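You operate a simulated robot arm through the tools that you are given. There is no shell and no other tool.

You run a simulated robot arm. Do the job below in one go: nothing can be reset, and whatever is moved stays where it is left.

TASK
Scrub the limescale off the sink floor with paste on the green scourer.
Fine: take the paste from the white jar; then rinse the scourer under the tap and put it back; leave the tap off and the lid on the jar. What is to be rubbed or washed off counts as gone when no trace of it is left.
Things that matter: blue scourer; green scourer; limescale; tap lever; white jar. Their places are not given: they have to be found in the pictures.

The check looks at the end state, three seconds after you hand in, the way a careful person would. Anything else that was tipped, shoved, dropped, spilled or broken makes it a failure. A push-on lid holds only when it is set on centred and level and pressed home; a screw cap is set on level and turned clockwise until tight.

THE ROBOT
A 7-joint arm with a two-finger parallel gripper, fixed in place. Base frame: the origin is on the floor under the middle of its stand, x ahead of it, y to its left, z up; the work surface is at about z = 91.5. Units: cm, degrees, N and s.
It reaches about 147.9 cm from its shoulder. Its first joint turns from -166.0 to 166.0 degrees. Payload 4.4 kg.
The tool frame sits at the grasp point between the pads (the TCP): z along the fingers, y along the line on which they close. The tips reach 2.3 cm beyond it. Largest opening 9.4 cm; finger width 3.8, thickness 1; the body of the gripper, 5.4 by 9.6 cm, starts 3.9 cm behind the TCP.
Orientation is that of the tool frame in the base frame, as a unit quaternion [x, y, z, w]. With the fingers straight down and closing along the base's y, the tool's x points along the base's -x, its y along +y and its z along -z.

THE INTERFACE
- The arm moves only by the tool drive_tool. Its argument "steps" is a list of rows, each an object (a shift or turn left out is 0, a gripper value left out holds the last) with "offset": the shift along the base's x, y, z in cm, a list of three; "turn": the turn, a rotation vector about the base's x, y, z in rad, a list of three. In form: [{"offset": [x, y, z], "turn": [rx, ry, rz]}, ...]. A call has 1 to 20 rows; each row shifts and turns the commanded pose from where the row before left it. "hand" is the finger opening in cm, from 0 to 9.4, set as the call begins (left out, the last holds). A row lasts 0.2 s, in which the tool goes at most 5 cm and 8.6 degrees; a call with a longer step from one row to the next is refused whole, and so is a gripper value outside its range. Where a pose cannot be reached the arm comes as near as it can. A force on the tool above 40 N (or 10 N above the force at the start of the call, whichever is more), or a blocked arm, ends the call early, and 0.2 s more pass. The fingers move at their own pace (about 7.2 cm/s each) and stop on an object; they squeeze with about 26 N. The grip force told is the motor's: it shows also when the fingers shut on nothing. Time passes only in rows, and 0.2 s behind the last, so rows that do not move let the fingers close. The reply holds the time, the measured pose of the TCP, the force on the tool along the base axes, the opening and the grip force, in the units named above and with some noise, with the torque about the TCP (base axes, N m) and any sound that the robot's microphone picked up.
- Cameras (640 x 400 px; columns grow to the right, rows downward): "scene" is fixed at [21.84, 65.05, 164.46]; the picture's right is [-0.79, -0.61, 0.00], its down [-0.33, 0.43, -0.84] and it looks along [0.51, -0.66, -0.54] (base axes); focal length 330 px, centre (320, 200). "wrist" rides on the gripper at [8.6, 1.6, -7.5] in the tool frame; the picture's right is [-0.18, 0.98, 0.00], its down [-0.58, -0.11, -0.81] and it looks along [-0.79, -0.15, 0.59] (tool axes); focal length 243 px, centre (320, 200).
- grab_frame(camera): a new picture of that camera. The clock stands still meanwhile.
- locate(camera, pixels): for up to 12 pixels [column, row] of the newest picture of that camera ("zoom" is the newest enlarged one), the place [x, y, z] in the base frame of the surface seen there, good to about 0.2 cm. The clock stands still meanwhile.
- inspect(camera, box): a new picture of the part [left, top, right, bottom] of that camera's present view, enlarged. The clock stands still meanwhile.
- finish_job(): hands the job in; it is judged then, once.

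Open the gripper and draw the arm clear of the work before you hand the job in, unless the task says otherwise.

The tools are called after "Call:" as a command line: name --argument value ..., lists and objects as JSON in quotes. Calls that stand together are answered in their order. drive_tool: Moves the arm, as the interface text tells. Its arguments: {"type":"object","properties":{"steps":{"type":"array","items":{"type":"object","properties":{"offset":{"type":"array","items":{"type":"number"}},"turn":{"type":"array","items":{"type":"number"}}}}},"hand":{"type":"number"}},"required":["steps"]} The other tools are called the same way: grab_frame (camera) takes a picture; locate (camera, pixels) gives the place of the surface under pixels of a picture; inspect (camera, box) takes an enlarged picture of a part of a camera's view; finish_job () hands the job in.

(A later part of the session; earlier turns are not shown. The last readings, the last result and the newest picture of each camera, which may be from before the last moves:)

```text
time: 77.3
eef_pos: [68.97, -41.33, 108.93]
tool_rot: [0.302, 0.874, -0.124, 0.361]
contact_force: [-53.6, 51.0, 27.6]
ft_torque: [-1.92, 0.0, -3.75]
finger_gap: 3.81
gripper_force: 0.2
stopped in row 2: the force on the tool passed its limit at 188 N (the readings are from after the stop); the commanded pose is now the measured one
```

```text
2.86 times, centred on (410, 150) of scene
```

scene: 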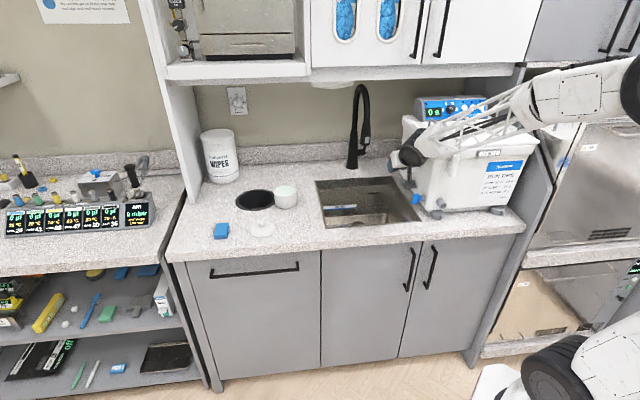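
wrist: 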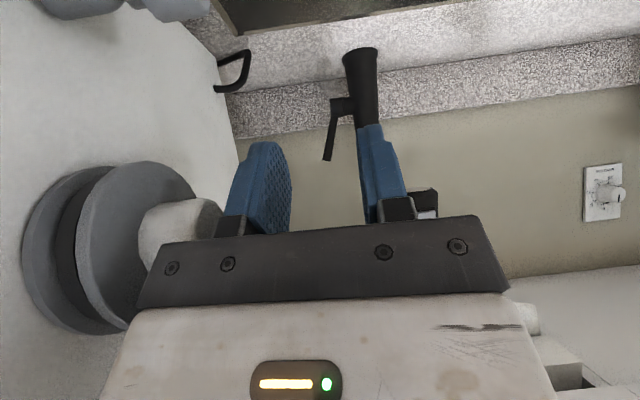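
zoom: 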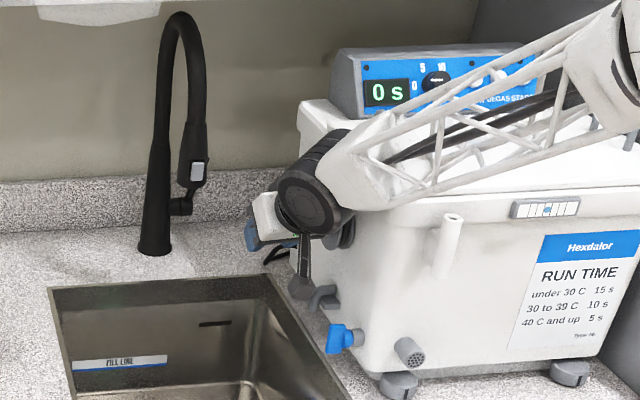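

The hand met the cleaner's side dial (white knob at (200,225) in the wrist view): 188 N, so it stopped. I back straight off and compare the dial and cleaner with the earlier pictures.

Call:
drive_tool --steps '[{"offset": [-0.7, 0.7, 0.1]}, {"offset": [-1.4, 1.4, 0.2]}, {"offset": [-1.8, 1.8, 0.3]}, {"offset": [0, 0, 0]}]'

Call:
grab_frame --camera "wrist"

Call:
inspect --camera "scene" --box '[384, 90, 544, 220]'

Call:
inspect --camera "wrist" --box '[60, 130, 260, 255]'

```text
time: 78.3
eef_pos: [65.18, -37.55, 109.33]
tool_rot: [0.302, 0.874, -0.124, 0.36]
contact_force: [0.4, -0.3, -0.8]
ft_torque: [-0.03, 0.02, 0.01]
finger_gap: 3.8
gripper_force: 0.1
```

```text
taken
```

wrist: 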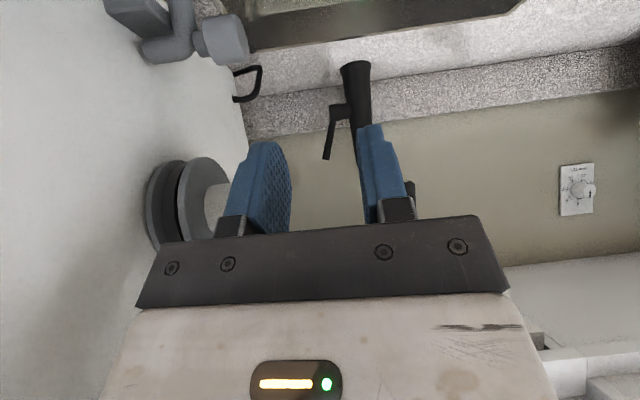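

```text
3.08 times, centred on (464, 155) of scene
```

zoom: 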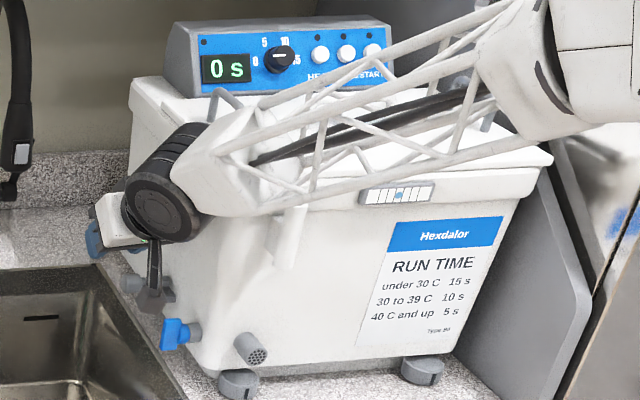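

```text
3.20 times, centred on (160, 192) of wrist
```

zoom: 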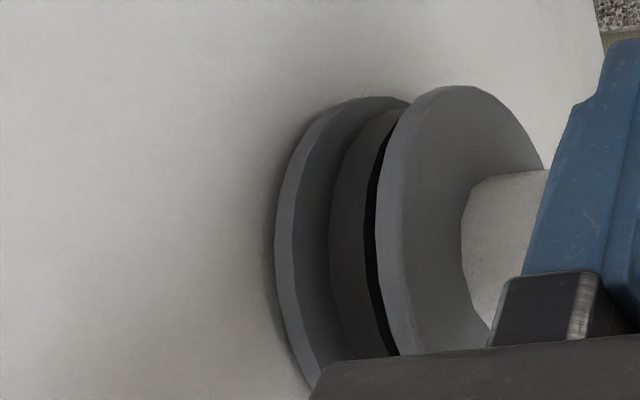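

Free again. I measure exactly how far this knob sticks out, and where the drain fittings are.

Call:
locate --camera "wrist" --pixels '[[213, 205], [215, 190], [205, 165], [195, 210], [165, 200], [235, 40], [210, 60], [180, 20], [150, 210], [215, 225], [60, 150], [222, 195]]'

Call:
inspect --camera "scene" --box '[380, 120, 440, 220]'

```text
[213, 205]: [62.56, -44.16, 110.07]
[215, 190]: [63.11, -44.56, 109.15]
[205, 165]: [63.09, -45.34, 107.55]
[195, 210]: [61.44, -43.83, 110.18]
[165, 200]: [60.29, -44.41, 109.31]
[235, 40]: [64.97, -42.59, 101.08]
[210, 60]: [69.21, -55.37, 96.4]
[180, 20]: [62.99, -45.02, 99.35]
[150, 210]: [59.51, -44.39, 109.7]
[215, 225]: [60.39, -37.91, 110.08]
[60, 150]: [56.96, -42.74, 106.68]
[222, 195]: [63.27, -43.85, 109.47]
```

```text
4.00 times, centred on (410, 170) of scene
```

zoom: 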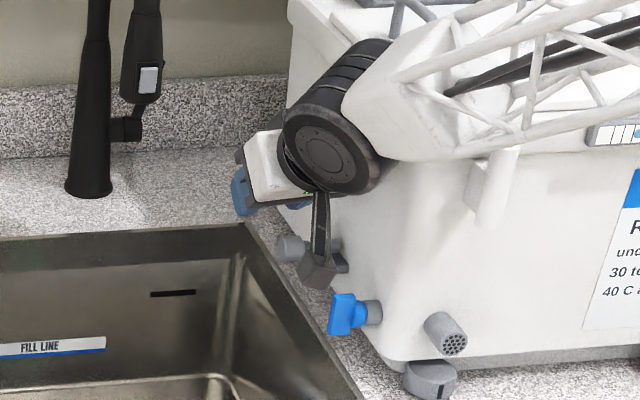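

The knob tip reaches u≈-16 at v≈76, z≈110, so the hand must pass above it; the cleaner itself hasn't moved (blue valve still at (416,199)). I rise to z=115 first, then check the dial's pointer against the first pictures.

Call:
drive_tool --steps '[{"offset": [0, 0, 3]}, {"offset": [-0.2, 0.2, 3]}, {"offset": [0, 0, 0]}]'

Call:
inspect --camera "scene" --box '[384, 135, 432, 165]'

Call:
inspect --camera "wrist" --box '[60, 100, 260, 255]'

```text
time: 79.1
eef_pos: [65.07, -37.33, 115.35]
tool_rot: [0.303, 0.873, -0.125, 0.36]
contact_force: [0.1, -0.9, 0.5]
ft_torque: [-0.01, -0.01, 0.0]
finger_gap: 3.8
gripper_force: 0.0
```

```text
13.33 times, centred on (408, 150) of scene
```

zoom: 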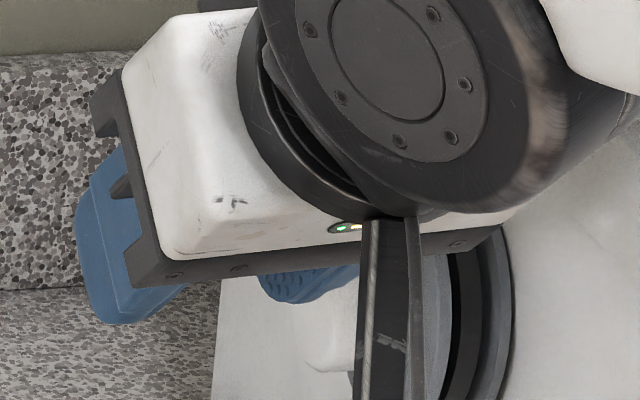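

```text
2.58 times, centred on (160, 178) of wrist
```

zoom: 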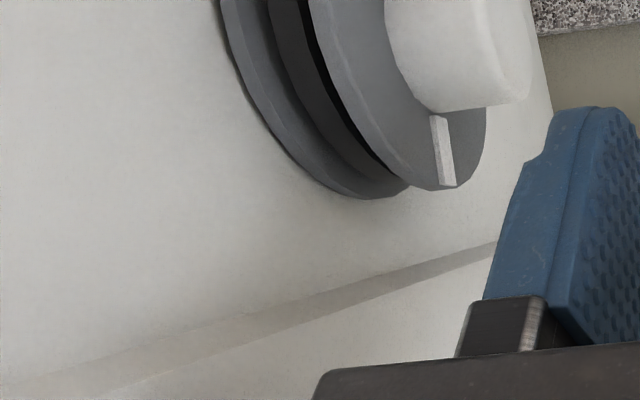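

The dial pointer still points upward as before, so nothing was turned. I advance at z≈115 above the knob in small steps, halfway first.

Call:
drive_tool --steps '[{"offset": [1.5, -1.4, 0.2]}, {"offset": [1.5, -1.4, 0]}, {"offset": [1.5, -1.4, 0]}, {"offset": [1.5, -1.4, 0]}, {"offset": [1.5, -1.4, 0]}, {"offset": [1.5, -1.4, 0]}, {"offset": [0, 0, 0]}]'

Call:
grab_frame --camera "wrist"

Call:
inspect --camera "scene" --box '[330, 80, 490, 220]'

```text
time: 80.7
eef_pos: [73.97, -45.71, 115.64]
tool_rot: [0.302, 0.874, -0.124, 0.361]
contact_force: [-0.9, 0.1, 0.3]
ft_torque: [-0.02, 0.0, -0.03]
finger_gap: 3.81
gripper_force: 0.0
```

```text
taken
```

wrist: 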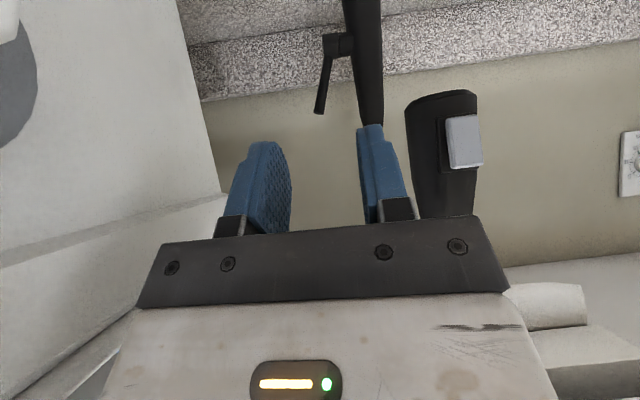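

```text
2.86 times, centred on (410, 150) of scene
```

zoom: 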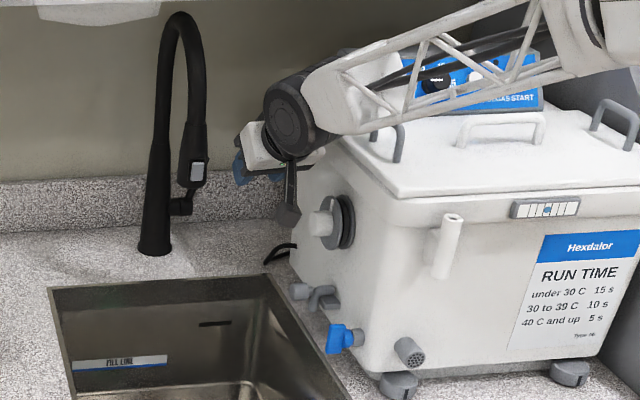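

The spout head's near edge is at column 405 here; I measure its exact position against my hand's width before passing.

Call:
locate --camera "wrist" --pixels '[[409, 120], [412, 160], [418, 200], [440, 100], [440, 150], [465, 140], [477, 180], [332, 45], [322, 100], [362, 60], [368, 115], [445, 95]]'

```text
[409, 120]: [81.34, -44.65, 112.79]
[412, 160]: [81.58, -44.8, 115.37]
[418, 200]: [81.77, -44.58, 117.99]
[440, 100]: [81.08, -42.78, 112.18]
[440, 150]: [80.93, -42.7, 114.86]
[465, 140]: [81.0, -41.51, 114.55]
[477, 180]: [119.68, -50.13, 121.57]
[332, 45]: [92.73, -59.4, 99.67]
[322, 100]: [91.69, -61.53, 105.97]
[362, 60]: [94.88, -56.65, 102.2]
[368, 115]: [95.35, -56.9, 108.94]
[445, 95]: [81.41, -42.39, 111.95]
```

The spout's near edge is at u≈-26 and my hand's left side will pass at about u≈-24.4, 1.5 cm clear. I continue forward in small steps.

Call:
drive_tool --steps '[{"offset": [1.32, -1.38, 0]}, {"offset": [1.32, -1.38, 0]}, {"offset": [1.32, -1.38, 0]}, {"offset": [1.32, -1.38, 0]}, {"offset": [1.32, -1.38, 0]}, {"offset": [1.32, -1.38, 0]}, {"offset": [1.32, -1.38, 0]}, {"offset": [0, 0, 0]}]'

Call:
grab_frame --camera "wrist"

Call:
inspect --camera "scene" --box '[330, 80, 490, 220]'

```text
time: 82.5
eef_pos: [83.36, -55.38, 115.57]
tool_rot: [0.302, 0.874, -0.125, 0.36]
contact_force: [0.0, 0.9, 0.2]
ft_torque: [-0.01, 0.0, 0.0]
finger_gap: 3.82
gripper_force: 0.1
```

```text
taken
```

wrist: 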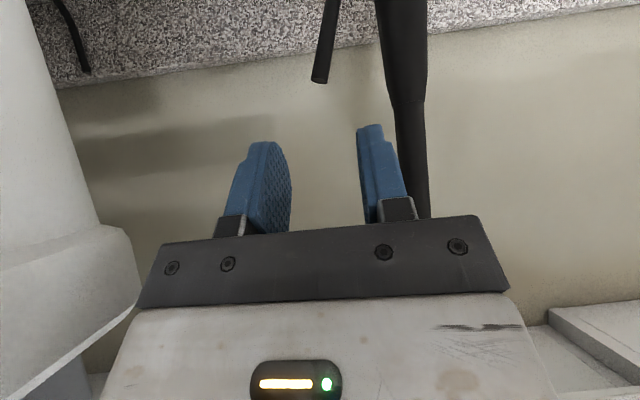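

```text
2.86 times, centred on (410, 150) of scene
```

zoom: 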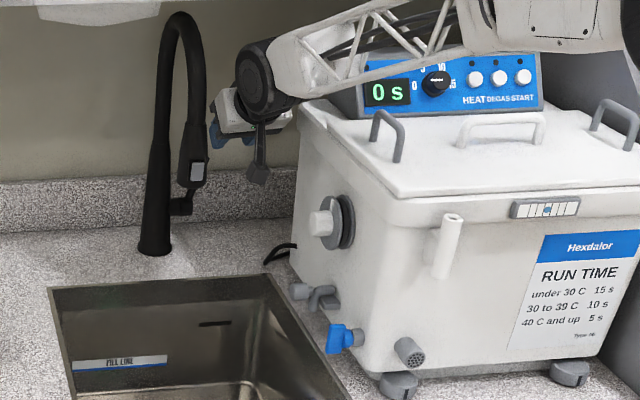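

Passed the spout without contact. The lever's stick tip is at (320,80) in the wrist view; I re-measure it to plan the grasp.

Call:
locate --camera "wrist" --pixels '[[319, 79], [322, 60], [326, 35], [330, 12], [395, 60], [405, 100], [385, 30]]'

Call:
inspect --camera "wrist" --box '[260, 0, 440, 110]'

```text
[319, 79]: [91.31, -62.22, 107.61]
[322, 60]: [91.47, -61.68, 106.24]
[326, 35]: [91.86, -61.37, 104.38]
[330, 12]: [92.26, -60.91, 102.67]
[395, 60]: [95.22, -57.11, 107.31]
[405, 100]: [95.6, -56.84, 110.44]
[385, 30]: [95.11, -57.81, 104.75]
```

```text
3.56 times, centred on (350, 55) of wrist
```

zoom: 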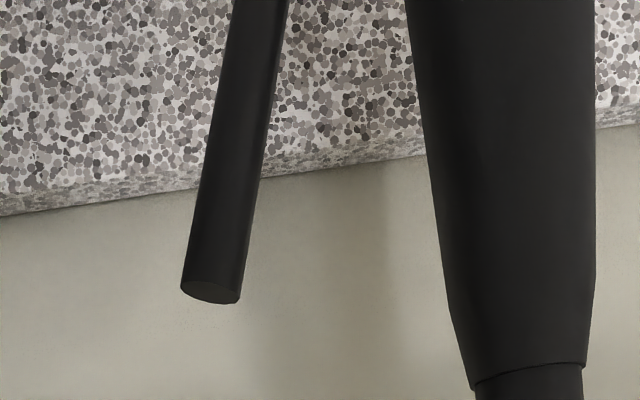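

The stick's centre at z=105.5 is about (92.1,-62.0). The remaining way is almost exactly along the tool axis, so I go in along it, stopping about 4 cm short to check alignment.

Call:
drive_tool --steps '[{"offset": [1.16, -0.89, -1.34]}, {"offset": [1.16, -0.89, -1.34]}, {"offset": [1.16, -0.89, -1.34]}, {"offset": [1.16, -0.89, -1.34]}, {"offset": [1.16, -0.89, -1.34]}, {"offset": [0, 0, 0]}]'

Call:
grab_frame --camera "wrist"

Call:
inspect --camera "scene" --box '[330, 80, 450, 180]'

```text
time: 83.9
eef_pos: [89.27, -59.87, 108.79]
tool_rot: [0.303, 0.873, -0.125, 0.361]
contact_force: [0.1, -0.3, 0.0]
ft_torque: [-0.03, 0.0, 0.01]
finger_gap: 3.81
gripper_force: 0.2
```

```text
taken
```

wrist: 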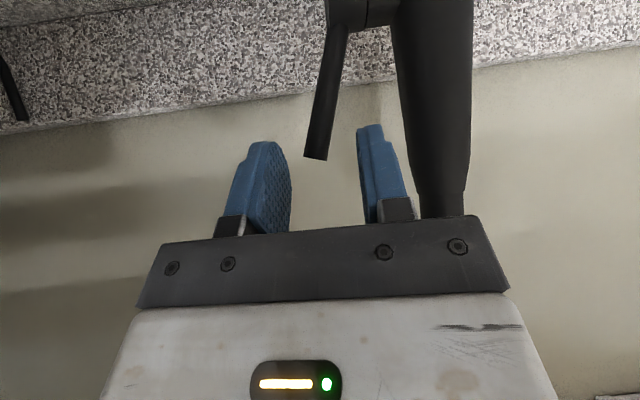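

```text
4.00 times, centred on (390, 130) of scene
```

zoom: 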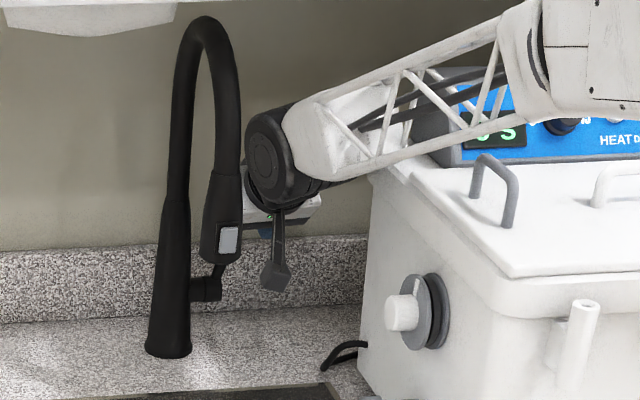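

The stick tip at (316,155) lies between the fingers (290 and 357). I go the last 4 cm and check again.

Call:
drive_tool --steps '[{"offset": [0.8, -0.6, -0.9]}, {"offset": [0.8, -0.6, -0.9]}, {"offset": [0.6, -0.5, -0.75]}, {"offset": [0, 0, 0]}]'

Call:
grab_frame --camera "wrist"

```text
time: 84.9
eef_pos: [91.26, -61.54, 106.18]
tool_rot: [0.302, 0.873, -0.125, 0.361]
contact_force: [0.1, 0.2, 0.7]
ft_torque: [0.01, 0.0, 0.01]
finger_gap: 3.77
gripper_force: 0.0
```

```text
taken
```

wrist: 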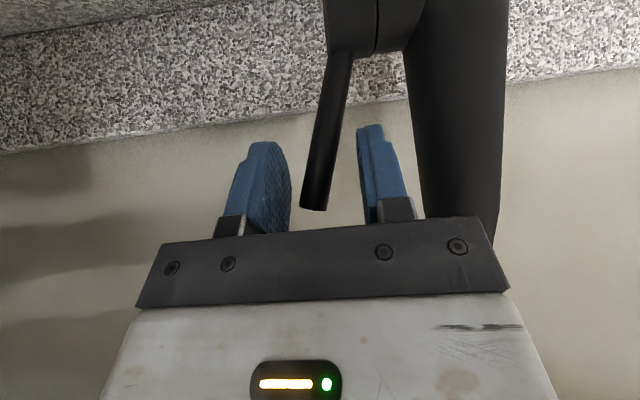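

The stick is well inside the fingers. I close on it.

Call:
drive_tool --hand 0.4 --steps '[{"offset": [0, 0, 0]}, {"offset": [0, 0, 0]}, {"offset": [0, 0, 0]}, {"offset": [0, 0, 0]}]'

Call:
grab_frame --camera "wrist"

```text
time: 85.9
eef_pos: [91.26, -61.54, 106.29]
tool_rot: [0.303, 0.873, -0.125, 0.361]
contact_force: [-7.4, -11.4, -0.6]
ft_torque: [1.17, -1.59, -0.19]
finger_gap: 2.52
gripper_force: 44.9
```

```text
taken
```

wrist: 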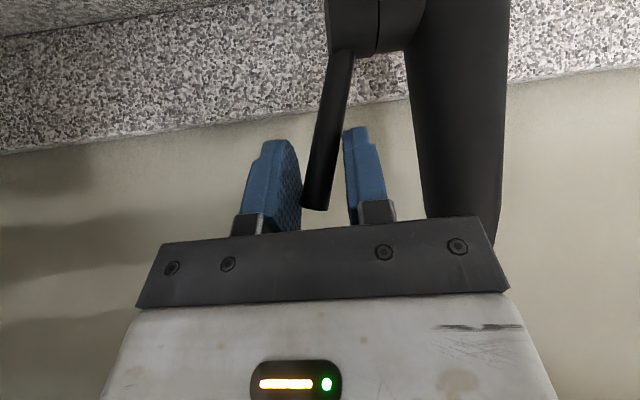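

Only the finger on the cleaner side touches (13 N sideways, gap 2.5 cm), so I shift the hand about 0.7 cm towards that side to centre on the stick while the fingers close.

Call:
drive_tool --steps '[{"offset": [-0.2, -0.25, 0]}, {"offset": [-0.2, -0.25, 0]}, {"offset": [0, 0, 0]}, {"offset": [0, 0, 0]}]'

Call:
grab_frame --camera "wrist"

```text
time: 86.5
eef_pos: [91.19, -61.5, 106.23]
tool_rot: [0.301, 0.874, -0.124, 0.362]
contact_force: [5.2, 11.6, 0.1]
ft_torque: [1.57, -1.07, 0.06]
finger_gap: 2.51
gripper_force: 45.4
stopped in row 3: the force on the tool passed its limit at 45 N (the readings are from after the stop); the commanded pose is now the measured one
```

```text
taken
```

wrist: 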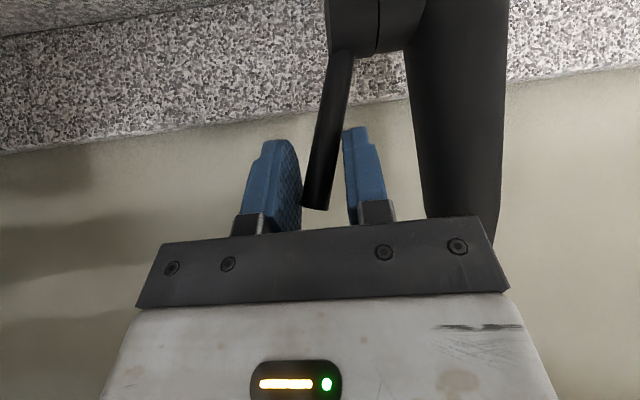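

Both fingers now bear on the slanted stick at different heights (gap 2.5, 45 N), which holds it. I try a gentle pull towards me along the lever's arc.

Call:
drive_tool --steps '[{"offset": [-0.25, 0.25, 0]}, {"offset": [-0.25, 0.25, -0.02]}, {"offset": [-0.25, 0.25, -0.05]}, {"offset": [-0.25, 0.25, -0.07]}, {"offset": [0, 0, 0]}]'

Call:
grab_frame --camera "wrist"

Call:
inspect --camera "scene" --box '[330, 90, 430, 230]'

```text
time: 87.7
eef_pos: [90.16, -60.75, 106.25]
tool_rot: [0.301, 0.873, -0.125, 0.362]
contact_force: [-0.5, -12.8, 20.3]
ft_torque: [0.32, -1.81, -0.02]
finger_gap: 2.18
gripper_force: 44.6
```

```text
taken
```

wrist: 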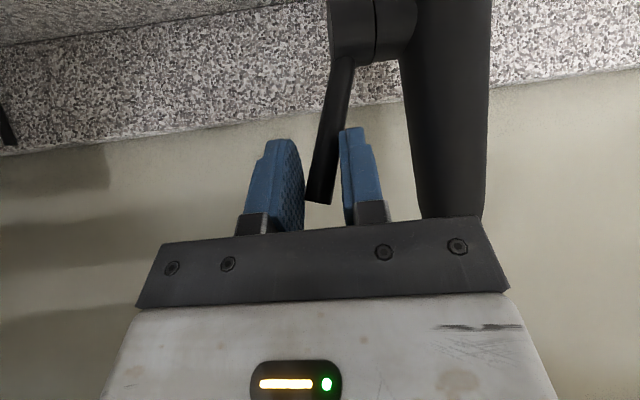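

```text
2.86 times, centred on (380, 160) of scene
```

zoom: 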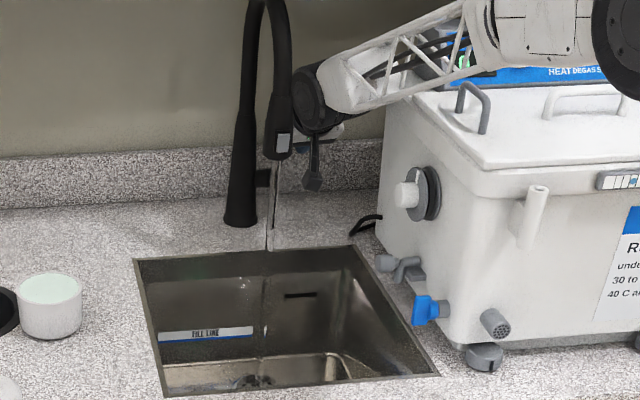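

Pulling forward opens the tap: a thin stream now falls from the spout into the sink (enlarged (268,200) to (265,370)). I look closer at the stream and where it lands.

Call:
inspect --camera "scene" --box '[335, 120, 405, 225]'

Call:
locate --camera "zoom" --pixels '[[300, 120], [295, 200], [292, 260], [290, 300], [300, 90]]'

```text
3.81 times, centred on (370, 172) of scene
```

zoom: 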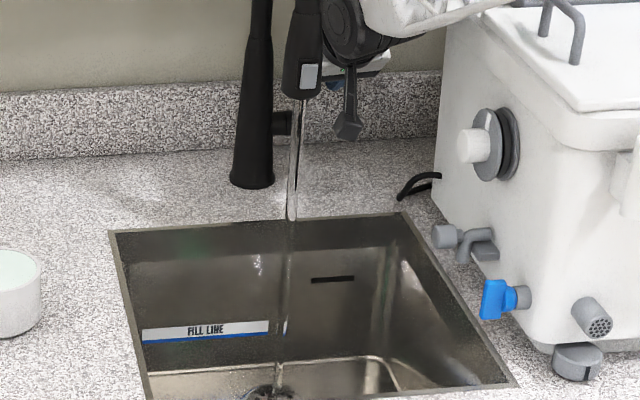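

```text
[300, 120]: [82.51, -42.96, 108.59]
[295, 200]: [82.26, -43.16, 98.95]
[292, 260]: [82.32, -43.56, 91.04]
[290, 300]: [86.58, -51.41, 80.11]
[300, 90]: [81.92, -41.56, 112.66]
```

The stream falls at about (82.5,-43.3) right into the drain. I open the fingers and retreat along the tool axis the way I came.

Call:
drive_tool --hand 4.2 --steps '[{"offset": [0, 0, 0]}, {"offset": [0, 0, 0]}, {"offset": [0, 0, 0]}]'

Call:
drive_tool --steps '[{"offset": [-0.7, 0.5, 0.8]}, {"offset": [-1.1, 0.85, 1.3]}, {"offset": [-1.16, 0.89, 1.34]}, {"offset": [-1.16, 0.89, 1.34]}, {"offset": [-1.16, 0.89, 1.34]}, {"offset": [-1.16, 0.89, 1.34]}, {"offset": [-0.3, 0.3, 1.9]}, {"offset": [0, 0, 0]}]'

Call:
grab_frame --camera "wrist"

Call:
inspect --camera "scene" --box '[330, 90, 430, 230]'

```text
time: 88.5
eef_pos: [90.15, -60.63, 106.11]
tool_rot: [0.3, 0.874, -0.123, 0.361]
contact_force: [-0.2, 0.9, -0.2]
ft_torque: [0.02, 0.02, 0.01]
finger_gap: 4.19
gripper_force: 0.1
```

```text
time: 90.3
eef_pos: [83.43, -55.54, 115.49]
tool_rot: [0.301, 0.874, -0.124, 0.362]
contact_force: [0.3, 0.2, 0.2]
ft_torque: [0.0, 0.01, -0.01]
finger_gap: 4.2
gripper_force: 0.1
```

```text
taken
```

wrist: 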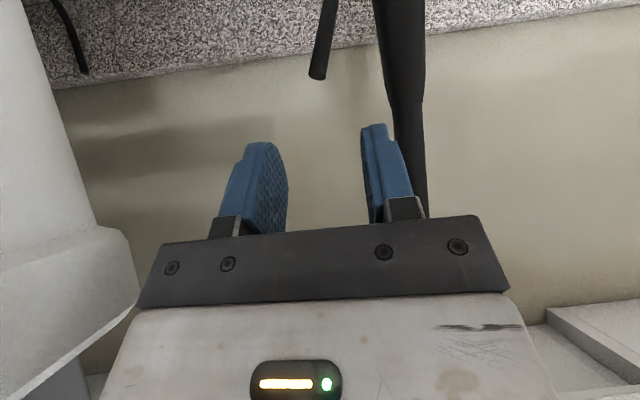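

```text
2.86 times, centred on (380, 160) of scene
```

zoom: 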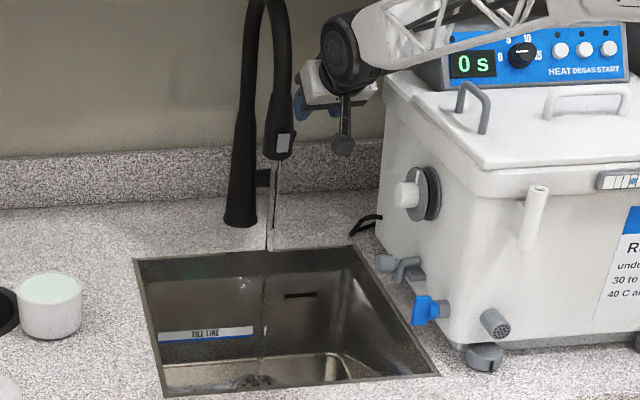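

The stream keeps running with the lever released. I note the lever's present place for closing later, then back out over the knob.

Call:
locate --camera "wrist" --pixels '[[317, 76], [320, 55], [325, 30], [329, 8]]'

Call:
drive_tool --steps '[{"offset": [-1.32, 1.38, 0]}, {"offset": [-1.32, 1.38, 0]}, {"offset": [-1.32, 1.38, 0]}, {"offset": [-1.32, 1.38, 0]}, {"offset": [-1.32, 1.38, 0]}, {"offset": [-1.32, 1.38, 0]}, {"offset": [-1.45, 1.5, 0]}, {"offset": [-1.8, 1.7, 0]}, {"offset": [-1.8, 1.7, 0]}, {"offset": [-1.8, 1.7, 0]}, {"offset": [-1.8, 1.7, 0]}, {"offset": [-1.8, 1.7, 0]}, {"offset": [0, 0, 0]}]'

```text
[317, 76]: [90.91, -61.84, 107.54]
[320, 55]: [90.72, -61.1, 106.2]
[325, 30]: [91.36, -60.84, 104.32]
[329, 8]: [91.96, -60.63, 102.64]
```

```text
time: 93.1
eef_pos: [64.94, -37.1, 115.48]
tool_rot: [0.301, 0.874, -0.124, 0.361]
contact_force: [-1.0, 0.1, 0.9]
ft_torque: [-0.01, 0.01, 0.01]
finger_gap: 4.2
gripper_force: 0.1
```

Back at the free spot in front. I level the hand again, yaw back to -44°, open to 7 cm and move over in front of the scourer.

Call:
drive_tool --hand 7.0 --steps '[{"offset": [0.92, 1.43, 0], "turn": [0.0807, 0.1032, 0]}, {"offset": [0.92, 1.43, 0], "turn": [0.0807, 0.1032, 0]}, {"offset": [0.92, 1.43, 0], "turn": [0.0807, 0.1032, 0]}, {"offset": [0.92, 1.43, 0], "turn": [0.0807, 0.1032, 0]}, {"offset": [0.92, 1.43, 0], "turn": [0.0807, 0.1032, 0]}, {"offset": [0.92, 1.43, 0], "turn": [0.0807, 0.1032, 0]}, {"offset": [0.92, 1.43, 0], "turn": [0, 0, -0.055]}, {"offset": [0.92, 1.43, 0], "turn": [0, 0, -0.055]}, {"offset": [0, 0, 0]}]'

Call:
grab_frame --camera "wrist"

Call:
inspect --camera "wrist" --box '[220, 0, 420, 125]'

```text
time: 95.1
eef_pos: [72.38, -25.63, 115.37]
tool_rot: [0.377, 0.926, 0.001, -0.001]
contact_force: [0.4, 0.2, -0.5]
ft_torque: [0.01, -0.02, 0.02]
finger_gap: 6.99
gripper_force: 0.1
```

```text
taken
```

wrist: 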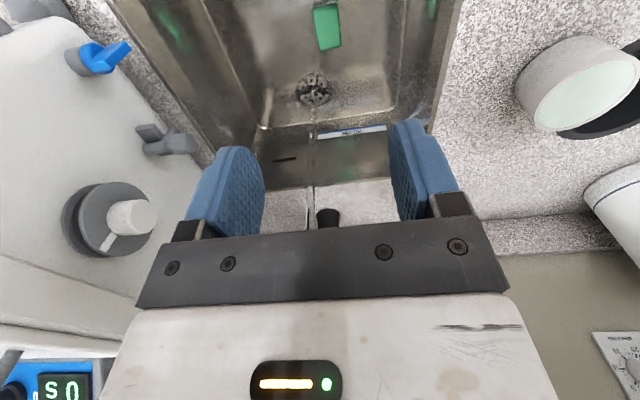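

```text
3.20 times, centred on (320, 62) of wrist
```

zoom: 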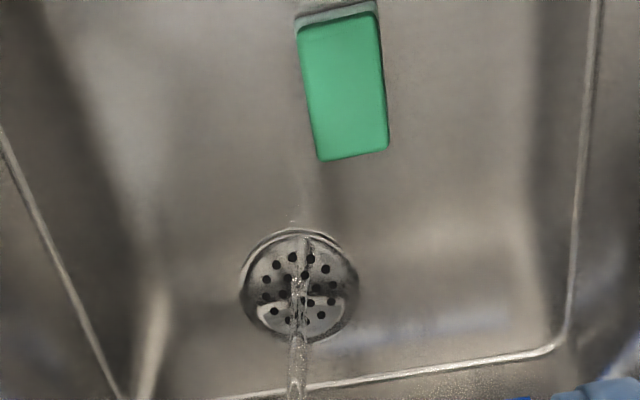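

The stream goes straight into the drain, and the scourer waits at (77.85,-31.2). I go over it and down to re-grasp it as I left it.

Call:
drive_tool --steps '[{"offset": [2.7, -2.75, 0]}, {"offset": [2.75, -2.8, 0]}, {"offset": [0, 0, -4.8]}, {"offset": [0, 0, -4.8]}, {"offset": [0, 0, -4.8]}, {"offset": [0, 0, -4.8]}, {"offset": [0, 0, -4.8]}, {"offset": [0, 0, -4.8]}, {"offset": [0, 0, -4.5]}, {"offset": [0, 0, -3]}, {"offset": [0, 0, 0]}]'

Call:
grab_frame --camera "wrist"

```text
time: 97.5
eef_pos: [77.92, -31.26, 79.05]
tool_rot: [0.377, 0.926, 0.0, -0.001]
contact_force: [0.0, 0.3, 0.3]
ft_torque: [0.01, 0.0, 0.02]
finger_gap: 6.99
gripper_force: 0.1
```

```text
taken
```

wrist: 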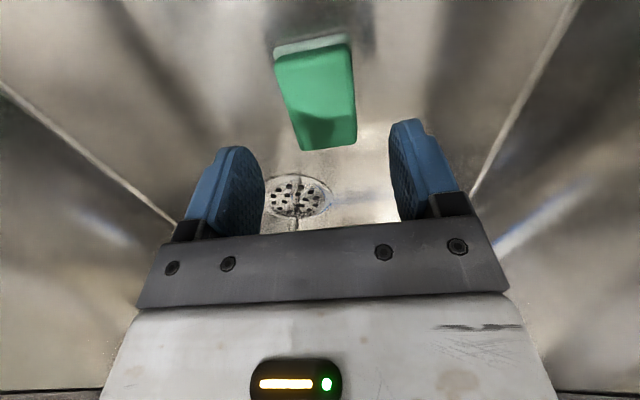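

The scourer is centred between the fingers (near edge ~row 54, far ~146 as computed). I descend to z≈73.5 and close.

Call:
drive_tool --steps '[{"offset": [0, 0, -2.5]}, {"offset": [0, 0, -2]}, {"offset": [0, 0, -1.0]}, {"offset": [0, 0, 0]}]'

Call:
drive_tool --hand 3.0 --steps '[{"offset": [0, 0, 0]}, {"offset": [0, 0, 0]}, {"offset": [0, 0, 0]}, {"offset": [0, 0, 0]}]'

Call:
grab_frame --camera "wrist"

```text
time: 98.5
eef_pos: [77.88, -31.21, 73.64]
tool_rot: [0.377, 0.926, 0.001, -0.001]
contact_force: [-0.2, 0.3, -0.2]
ft_torque: [0.0, 0.01, -0.04]
finger_gap: 7.01
gripper_force: 0.0
```

```text
time: 99.5
eef_pos: [77.95, -31.26, 73.59]
tool_rot: [0.377, 0.926, -0.001, -0.001]
contact_force: [-0.7, 0.3, 0.0]
ft_torque: [-0.03, 0.01, 0.0]
finger_gap: 4.46
gripper_force: 25.8
```

```text
taken
```

wrist: 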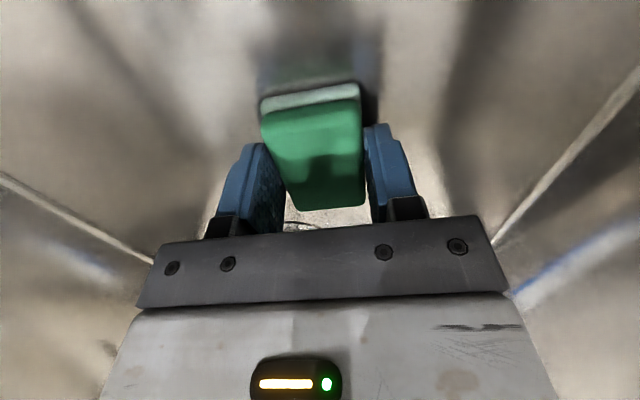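

The scourer is held again (gap 4.46, 25.8 N), its bottom about 3.0 cm below the TCP. I raise it out to z≈106 and then tilt the hand 90° forward, so the pad can stand in the stream without the hand being above it.

Call:
drive_tool --steps '[{"offset": [0, 0, 2]}, {"offset": [0, 0, 4]}, {"offset": [0, 0, 4.4]}, {"offset": [0, 0, 4.4]}, {"offset": [0, 0, 4.4]}, {"offset": [0, 0, 4.4]}, {"offset": [0, 0, 4.4]}, {"offset": [0, 0, 4.4]}, {"offset": [0, 0, 0]}]'

Call:
drive_tool --steps '[{"offset": [-0.29, -0.39, 0], "turn": [-0.0997, -0.1022, 0]}, {"offset": [-0.29, -0.39, 0], "turn": [-0.0997, -0.1022, 0]}, {"offset": [-0.29, -0.39, 0], "turn": [-0.0997, -0.1022, 0]}, {"offset": [-0.29, -0.39, 0], "turn": [-0.0997, -0.1022, 0]}, {"offset": [-0.29, -0.39, 0], "turn": [-0.0997, -0.1022, 0]}, {"offset": [-0.29, -0.39, 0], "turn": [-0.0997, -0.1022, 0]}, {"offset": [0, 0, 0]}]'

Call:
grab_frame --camera "scene"

Call:
grab_frame --camera "wrist"

```text
time: 101.5
eef_pos: [77.81, -31.25, 106.06]
tool_rot: [0.377, 0.926, 0.001, 0.0]
contact_force: [-0.1, -0.5, -0.3]
ft_torque: [-0.01, -0.01, 0.0]
finger_gap: 4.45
gripper_force: 26.2
```

```text
time: 103.1
eef_pos: [76.06, -33.6, 106.0]
tool_rot: [0.343, 0.843, -0.155, 0.385]
contact_force: [0.0, 0.0, 0.5]
ft_torque: [0.02, -0.01, 0.04]
finger_gap: 4.43
gripper_force: 26.0
```

```text
taken
```

scene: 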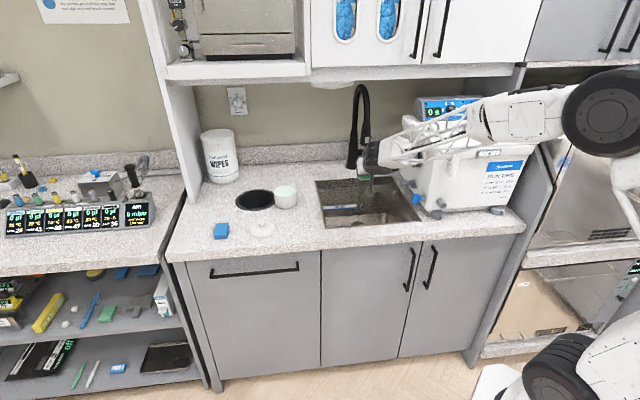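

```text
taken
```

wrist: 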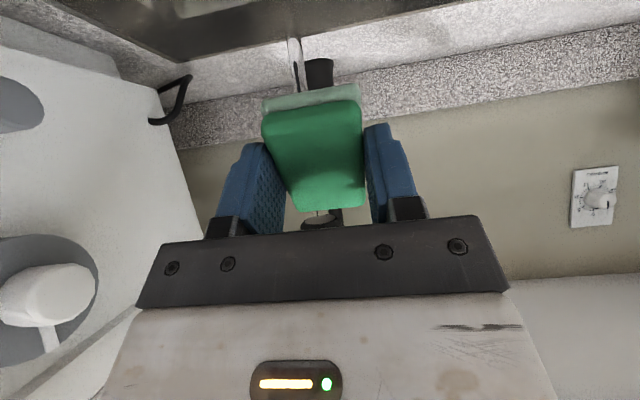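

Tilt is at 49° and all clear. I continue to about 90°, then check.

Call:
drive_tool --steps '[{"offset": [-0.29, -0.39, 0], "turn": [-0.0997, -0.1022, 0]}, {"offset": [-0.29, -0.39, 0], "turn": [-0.0997, -0.1022, 0]}, {"offset": [-0.29, -0.39, 0], "turn": [-0.0997, -0.1022, 0]}, {"offset": [-0.29, -0.39, 0], "turn": [-0.0997, -0.1022, 0]}, {"offset": [-0.29, -0.39, 0], "turn": [-0.0997, -0.1022, 0]}, {"offset": [0, 0, 0]}]'

Call:
inspect --camera "scene" --box '[320, 80, 500, 230]'

Call:
grab_frame --camera "wrist"

```text
time: 104.5
eef_pos: [74.65, -35.64, 106.17]
tool_rot: [0.266, 0.655, -0.265, 0.655]
contact_force: [-0.5, 0.1, -0.5]
ft_torque: [0.0, 0.01, 0.03]
finger_gap: 4.42
gripper_force: 25.9
```

```text
2.67 times, centred on (410, 155) of scene
```

zoom: 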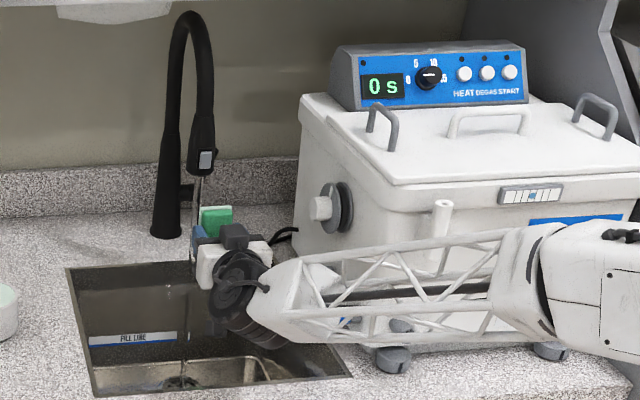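

```text
taken
```

wrist: 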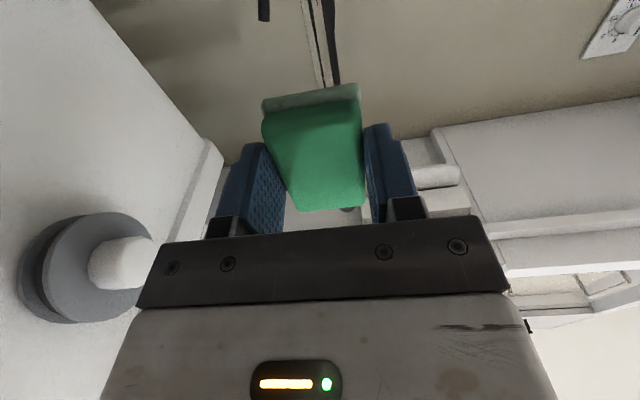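

The forearm now lies low and level in front of the cleaner. I measure how far it is from the counter and the cleaner before moving on.

Call:
locate --camera "zoom" --pixels '[[290, 300], [290, 340], [350, 330], [400, 335], [480, 335], [540, 280], [600, 320], [240, 290], [250, 320], [235, 237], [215, 220], [350, 322]]'

```text
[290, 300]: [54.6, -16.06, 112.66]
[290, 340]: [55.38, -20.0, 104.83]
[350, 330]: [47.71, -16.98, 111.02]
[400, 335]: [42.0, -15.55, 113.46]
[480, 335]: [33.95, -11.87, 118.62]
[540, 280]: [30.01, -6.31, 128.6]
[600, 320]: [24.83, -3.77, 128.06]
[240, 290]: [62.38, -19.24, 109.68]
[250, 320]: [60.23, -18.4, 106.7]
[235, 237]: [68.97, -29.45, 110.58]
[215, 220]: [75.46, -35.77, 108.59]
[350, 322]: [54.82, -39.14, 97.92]
```

The forearm's underside is at z≈105–113, clear of the cleaner and counter. I lower to z≈99 and advance to just before the stream, which stands at about (82.7,-43.5).

Call:
drive_tool --steps '[{"offset": [0, 0, -3.5]}, {"offset": [0, 0, -3.5]}, {"offset": [1.3, -1.3, 0]}, {"offset": [1.3, -1.3, 0]}, {"offset": [1.0, -1.0, 0]}, {"offset": [0, 0, 0]}]'

Call:
inspect --camera "scene" --box '[330, 120, 420, 225]'

Call:
grab_frame --camera "wrist"

```text
time: 105.9
eef_pos: [78.34, -39.13, 99.15]
tool_rot: [0.266, 0.656, -0.265, 0.655]
contact_force: [-0.4, 0.2, -0.4]
ft_torque: [0.02, -0.02, 0.0]
finger_gap: 4.45
gripper_force: 25.8
```

```text
3.81 times, centred on (375, 172) of scene
```

zoom: 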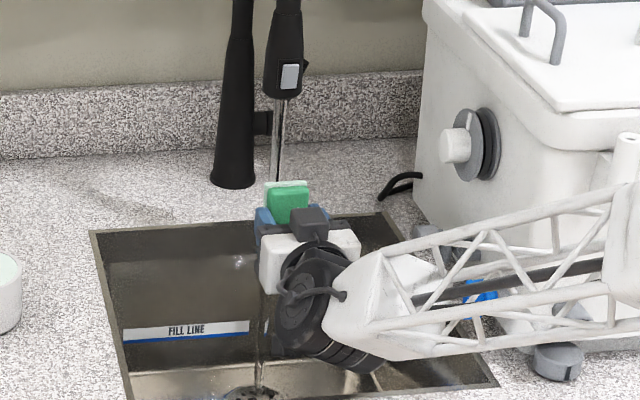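

```text
taken
```

wrist: 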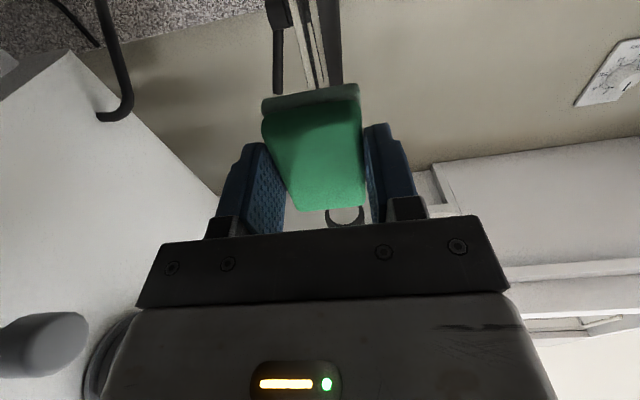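

The stream is laterally in line with the scourer. I advance the last 4 cm so the stream falls on the scourer's upper edge and pad.

Call:
drive_tool --steps '[{"offset": [1.0, -1.0, 0]}, {"offset": [1.0, -1.0, 0]}, {"offset": [0.9, -0.9, 0]}, {"offset": [0, 0, 0]}, {"offset": [0, 0, 0]}]'

Call:
inspect --camera "scene" --box '[330, 120, 420, 225]'

Call:
grab_frame --camera "wrist"

```text
time: 107.1
eef_pos: [81.18, -42.0, 99.18]
tool_rot: [0.267, 0.655, -0.266, 0.655]
contact_force: [-0.8, -0.5, -0.5]
ft_torque: [0.01, 0.02, -0.01]
finger_gap: 4.45
gripper_force: 25.7
```

```text
3.81 times, centred on (375, 172) of scene
```

zoom: 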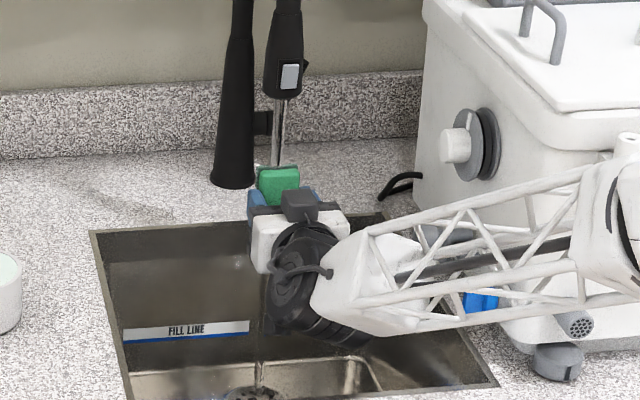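

```text
taken
```

wrist: 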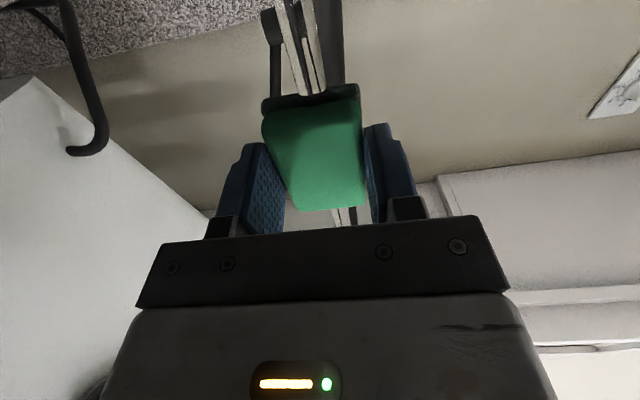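

The stream now strikes the scourer, and the pad edge already looks darker green. I sweep it slowly sideways and fore-aft through the stream to rinse the whole pad.

Call:
drive_tool --steps '[{"offset": [0.5, 0.5, 0]}, {"offset": [0.5, 0.5, 0]}, {"offset": [-0.5, -0.5, 0]}, {"offset": [-0.5, -0.5, 0]}, {"offset": [-0.5, -0.5, 0]}, {"offset": [-0.5, -0.5, 0]}, {"offset": [0.5, 0.5, 0]}, {"offset": [0.5, 0.5, 0]}, {"offset": [-0.4, 0.4, 0]}, {"offset": [0.5, 0.5, 0]}, {"offset": [0.5, 0.5, 0]}, {"offset": [-0.5, -0.5, 0]}, {"offset": [-0.5, -0.5, 0]}, {"offset": [-0.5, -0.5, 0]}, {"offset": [-0.5, -0.5, 0]}, {"offset": [0.5, 0.5, 0]}, {"offset": [0.5, 0.5, 0]}, {"offset": [0.4, -0.4, 0]}, {"offset": [0, 0, 0]}]'

Call:
inspect --camera "wrist" --box '[240, 60, 390, 220]'

Call:
inspect --camera "scene" --box '[350, 130, 410, 190]'

```text
time: 111.1
eef_pos: [81.18, -41.91, 99.17]
tool_rot: [0.266, 0.655, -0.266, 0.655]
contact_force: [0.2, 0.2, -0.5]
ft_torque: [0.0, 0.04, 0.01]
finger_gap: 4.47
gripper_force: 25.8
```

```text
2.50 times, centred on (315, 140) of wrist
```

zoom: 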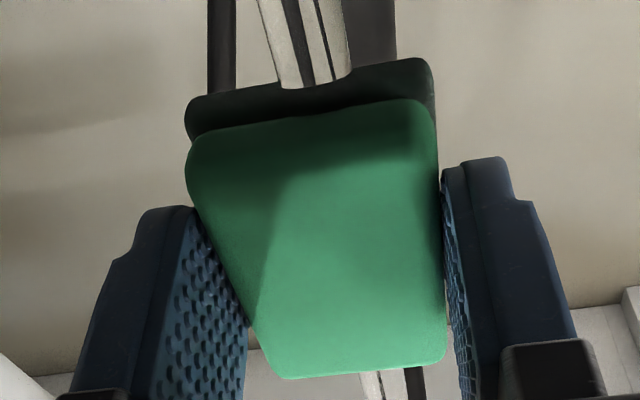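

```text
6.67 times, centred on (380, 160) of scene
```

zoom: 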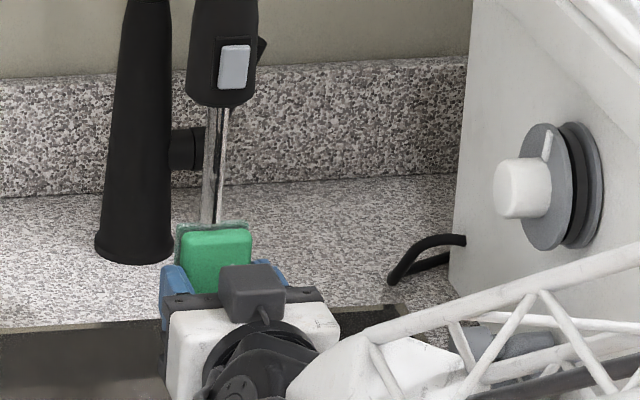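

The pad has returned to its plain dark green with no mint visible. I rinse a few seconds more, also with the stream grazing the pad's face and at other heights.

Call:
drive_tool --steps '[{"offset": [-0.5, 0.5, 0.5]}, {"offset": [-0.2, 0.2, 0.5]}, {"offset": [0.6, 0.6, 0]}, {"offset": [0.6, 0.6, 0]}, {"offset": [-0.6, -0.6, 0]}, {"offset": [-0.6, -0.6, 0]}, {"offset": [-0.6, -0.6, 0]}, {"offset": [-0.6, -0.6, 0]}, {"offset": [0.6, 0.6, -0.5]}, {"offset": [0.6, 0.6, -0.5]}, {"offset": [0.4, -0.4, 0]}, {"offset": [0.5, -0.5, 0]}, {"offset": [0.6, 0.6, 0]}, {"offset": [0.6, 0.6, 0]}, {"offset": [-0.6, -0.6, 0]}, {"offset": [-0.6, -0.6, 0]}, {"offset": [-0.6, -0.6, 0]}, {"offset": [-0.6, -0.6, 0]}, {"offset": [0.6, 0.6, 0]}, {"offset": [0.6, 0.6, 0]}]'

Call:
inspect --camera "scene" --box '[350, 130, 410, 190]'

Call:
inspect --camera "wrist" --box '[240, 60, 390, 220]'

```text
time: 115.3
eef_pos: [81.44, -42.13, 99.07]
tool_rot: [0.266, 0.656, -0.265, 0.655]
contact_force: [0.1, 0.5, 0.1]
ft_torque: [0.03, 0.02, -0.01]
finger_gap: 4.47
gripper_force: 25.6
```

```text
6.67 times, centred on (380, 160) of scene
```

zoom: 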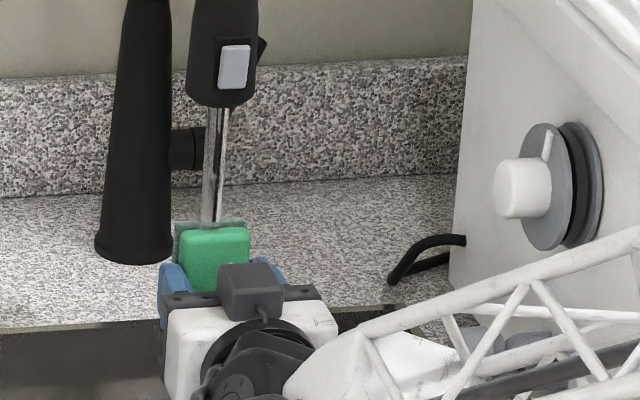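

```text
2.50 times, centred on (315, 140) of wrist
```

zoom: 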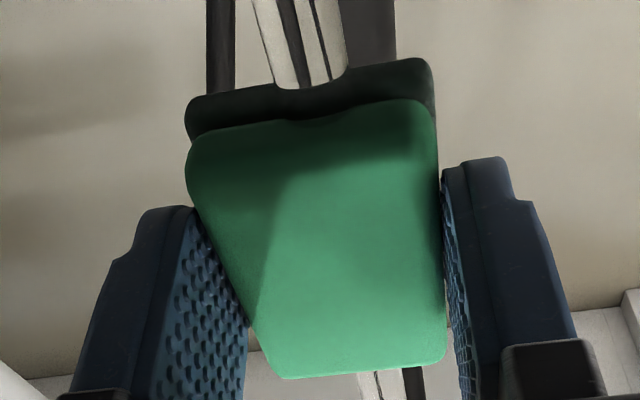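

The pad is clean dull green from both views. I back out of the stream and rise, then level the hand again over the sink.

Call:
drive_tool --steps '[{"offset": [-1.3, 1.3, 0]}, {"offset": [-1.3, 1.3, 0]}, {"offset": [-1.3, 1.3, 0]}, {"offset": [-1.3, 1.3, 0]}, {"offset": [-1.3, 1.3, 1]}, {"offset": [0, 0, 3]}, {"offset": [0, 0, 3]}, {"offset": [0, 0, 0]}]'

Call:
drive_tool --steps '[{"offset": [0.29, 0.39, 0], "turn": [0.0997, 0.1022, 0]}, {"offset": [0.29, 0.39, 0], "turn": [0.0997, 0.1022, 0]}, {"offset": [0.29, 0.39, 0], "turn": [0.0997, 0.1022, 0]}, {"offset": [0.29, 0.39, 0], "turn": [0.0997, 0.1022, 0]}, {"offset": [0.29, 0.39, 0], "turn": [0.0997, 0.1022, 0]}, {"offset": [0.29, 0.39, 0], "turn": [0.0997, 0.1022, 0]}, {"offset": [0.29, 0.39, 0], "turn": [0.0997, 0.1022, 0]}, {"offset": [0.29, 0.39, 0], "turn": [0.0997, 0.1022, 0]}, {"offset": [0.29, 0.39, 0], "turn": [0.0997, 0.1022, 0]}, {"offset": [0.29, 0.39, 0], "turn": [0.0997, 0.1022, 0]}, {"offset": [0.29, 0.39, 0], "turn": [0.0997, 0.1022, 0]}, {"offset": [0, 0, 0]}]'

Call:
grab_frame --camera "wrist"

Call:
grab_frame --camera "scene"

```text
time: 117.1
eef_pos: [74.81, -35.67, 106.15]
tool_rot: [0.267, 0.656, -0.265, 0.654]
contact_force: [0.1, -0.4, -0.5]
ft_torque: [-0.03, 0.0, -0.01]
finger_gap: 4.45
gripper_force: 26.0
```

```text
time: 119.7
eef_pos: [78.1, -31.52, 105.99]
tool_rot: [0.377, 0.926, 0.001, 0.0]
contact_force: [0.2, 0.6, 0.5]
ft_torque: [0.03, 0.01, 0.01]
finger_gap: 4.44
gripper_force: 25.9
```

```text
taken
```

wrist: 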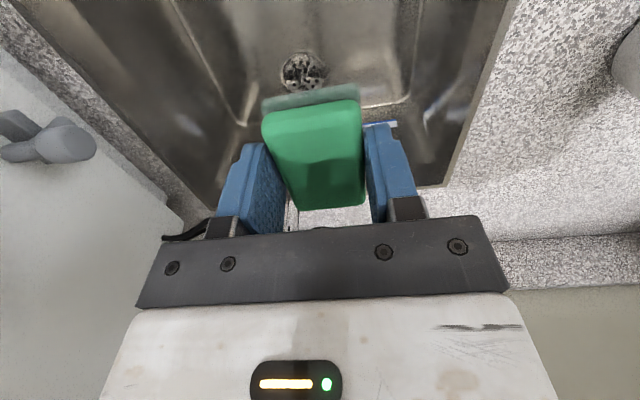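

```text
taken
```

scene: 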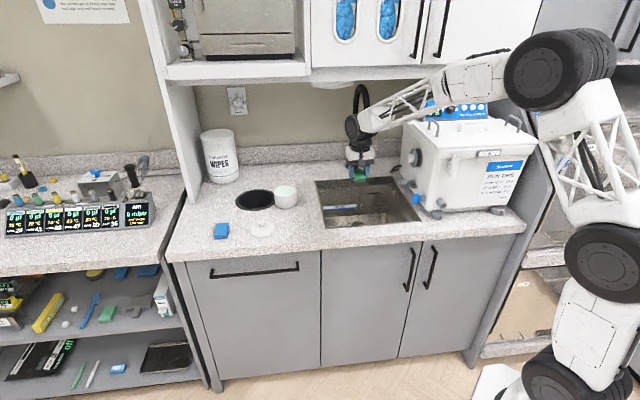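

The pad strip at (310,97) appears grey-green as at the start. I enlarge it to make sure no mint is left.

Call:
inspect --camera "wrist" --box '[250, 75, 370, 150]'

```text
5.33 times, centred on (310, 112) of wrist
```

zoom: 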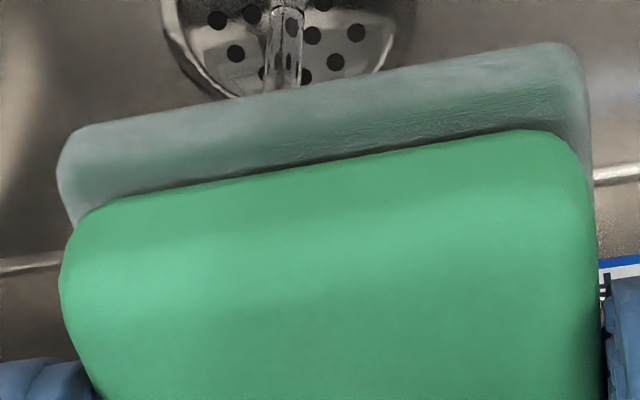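

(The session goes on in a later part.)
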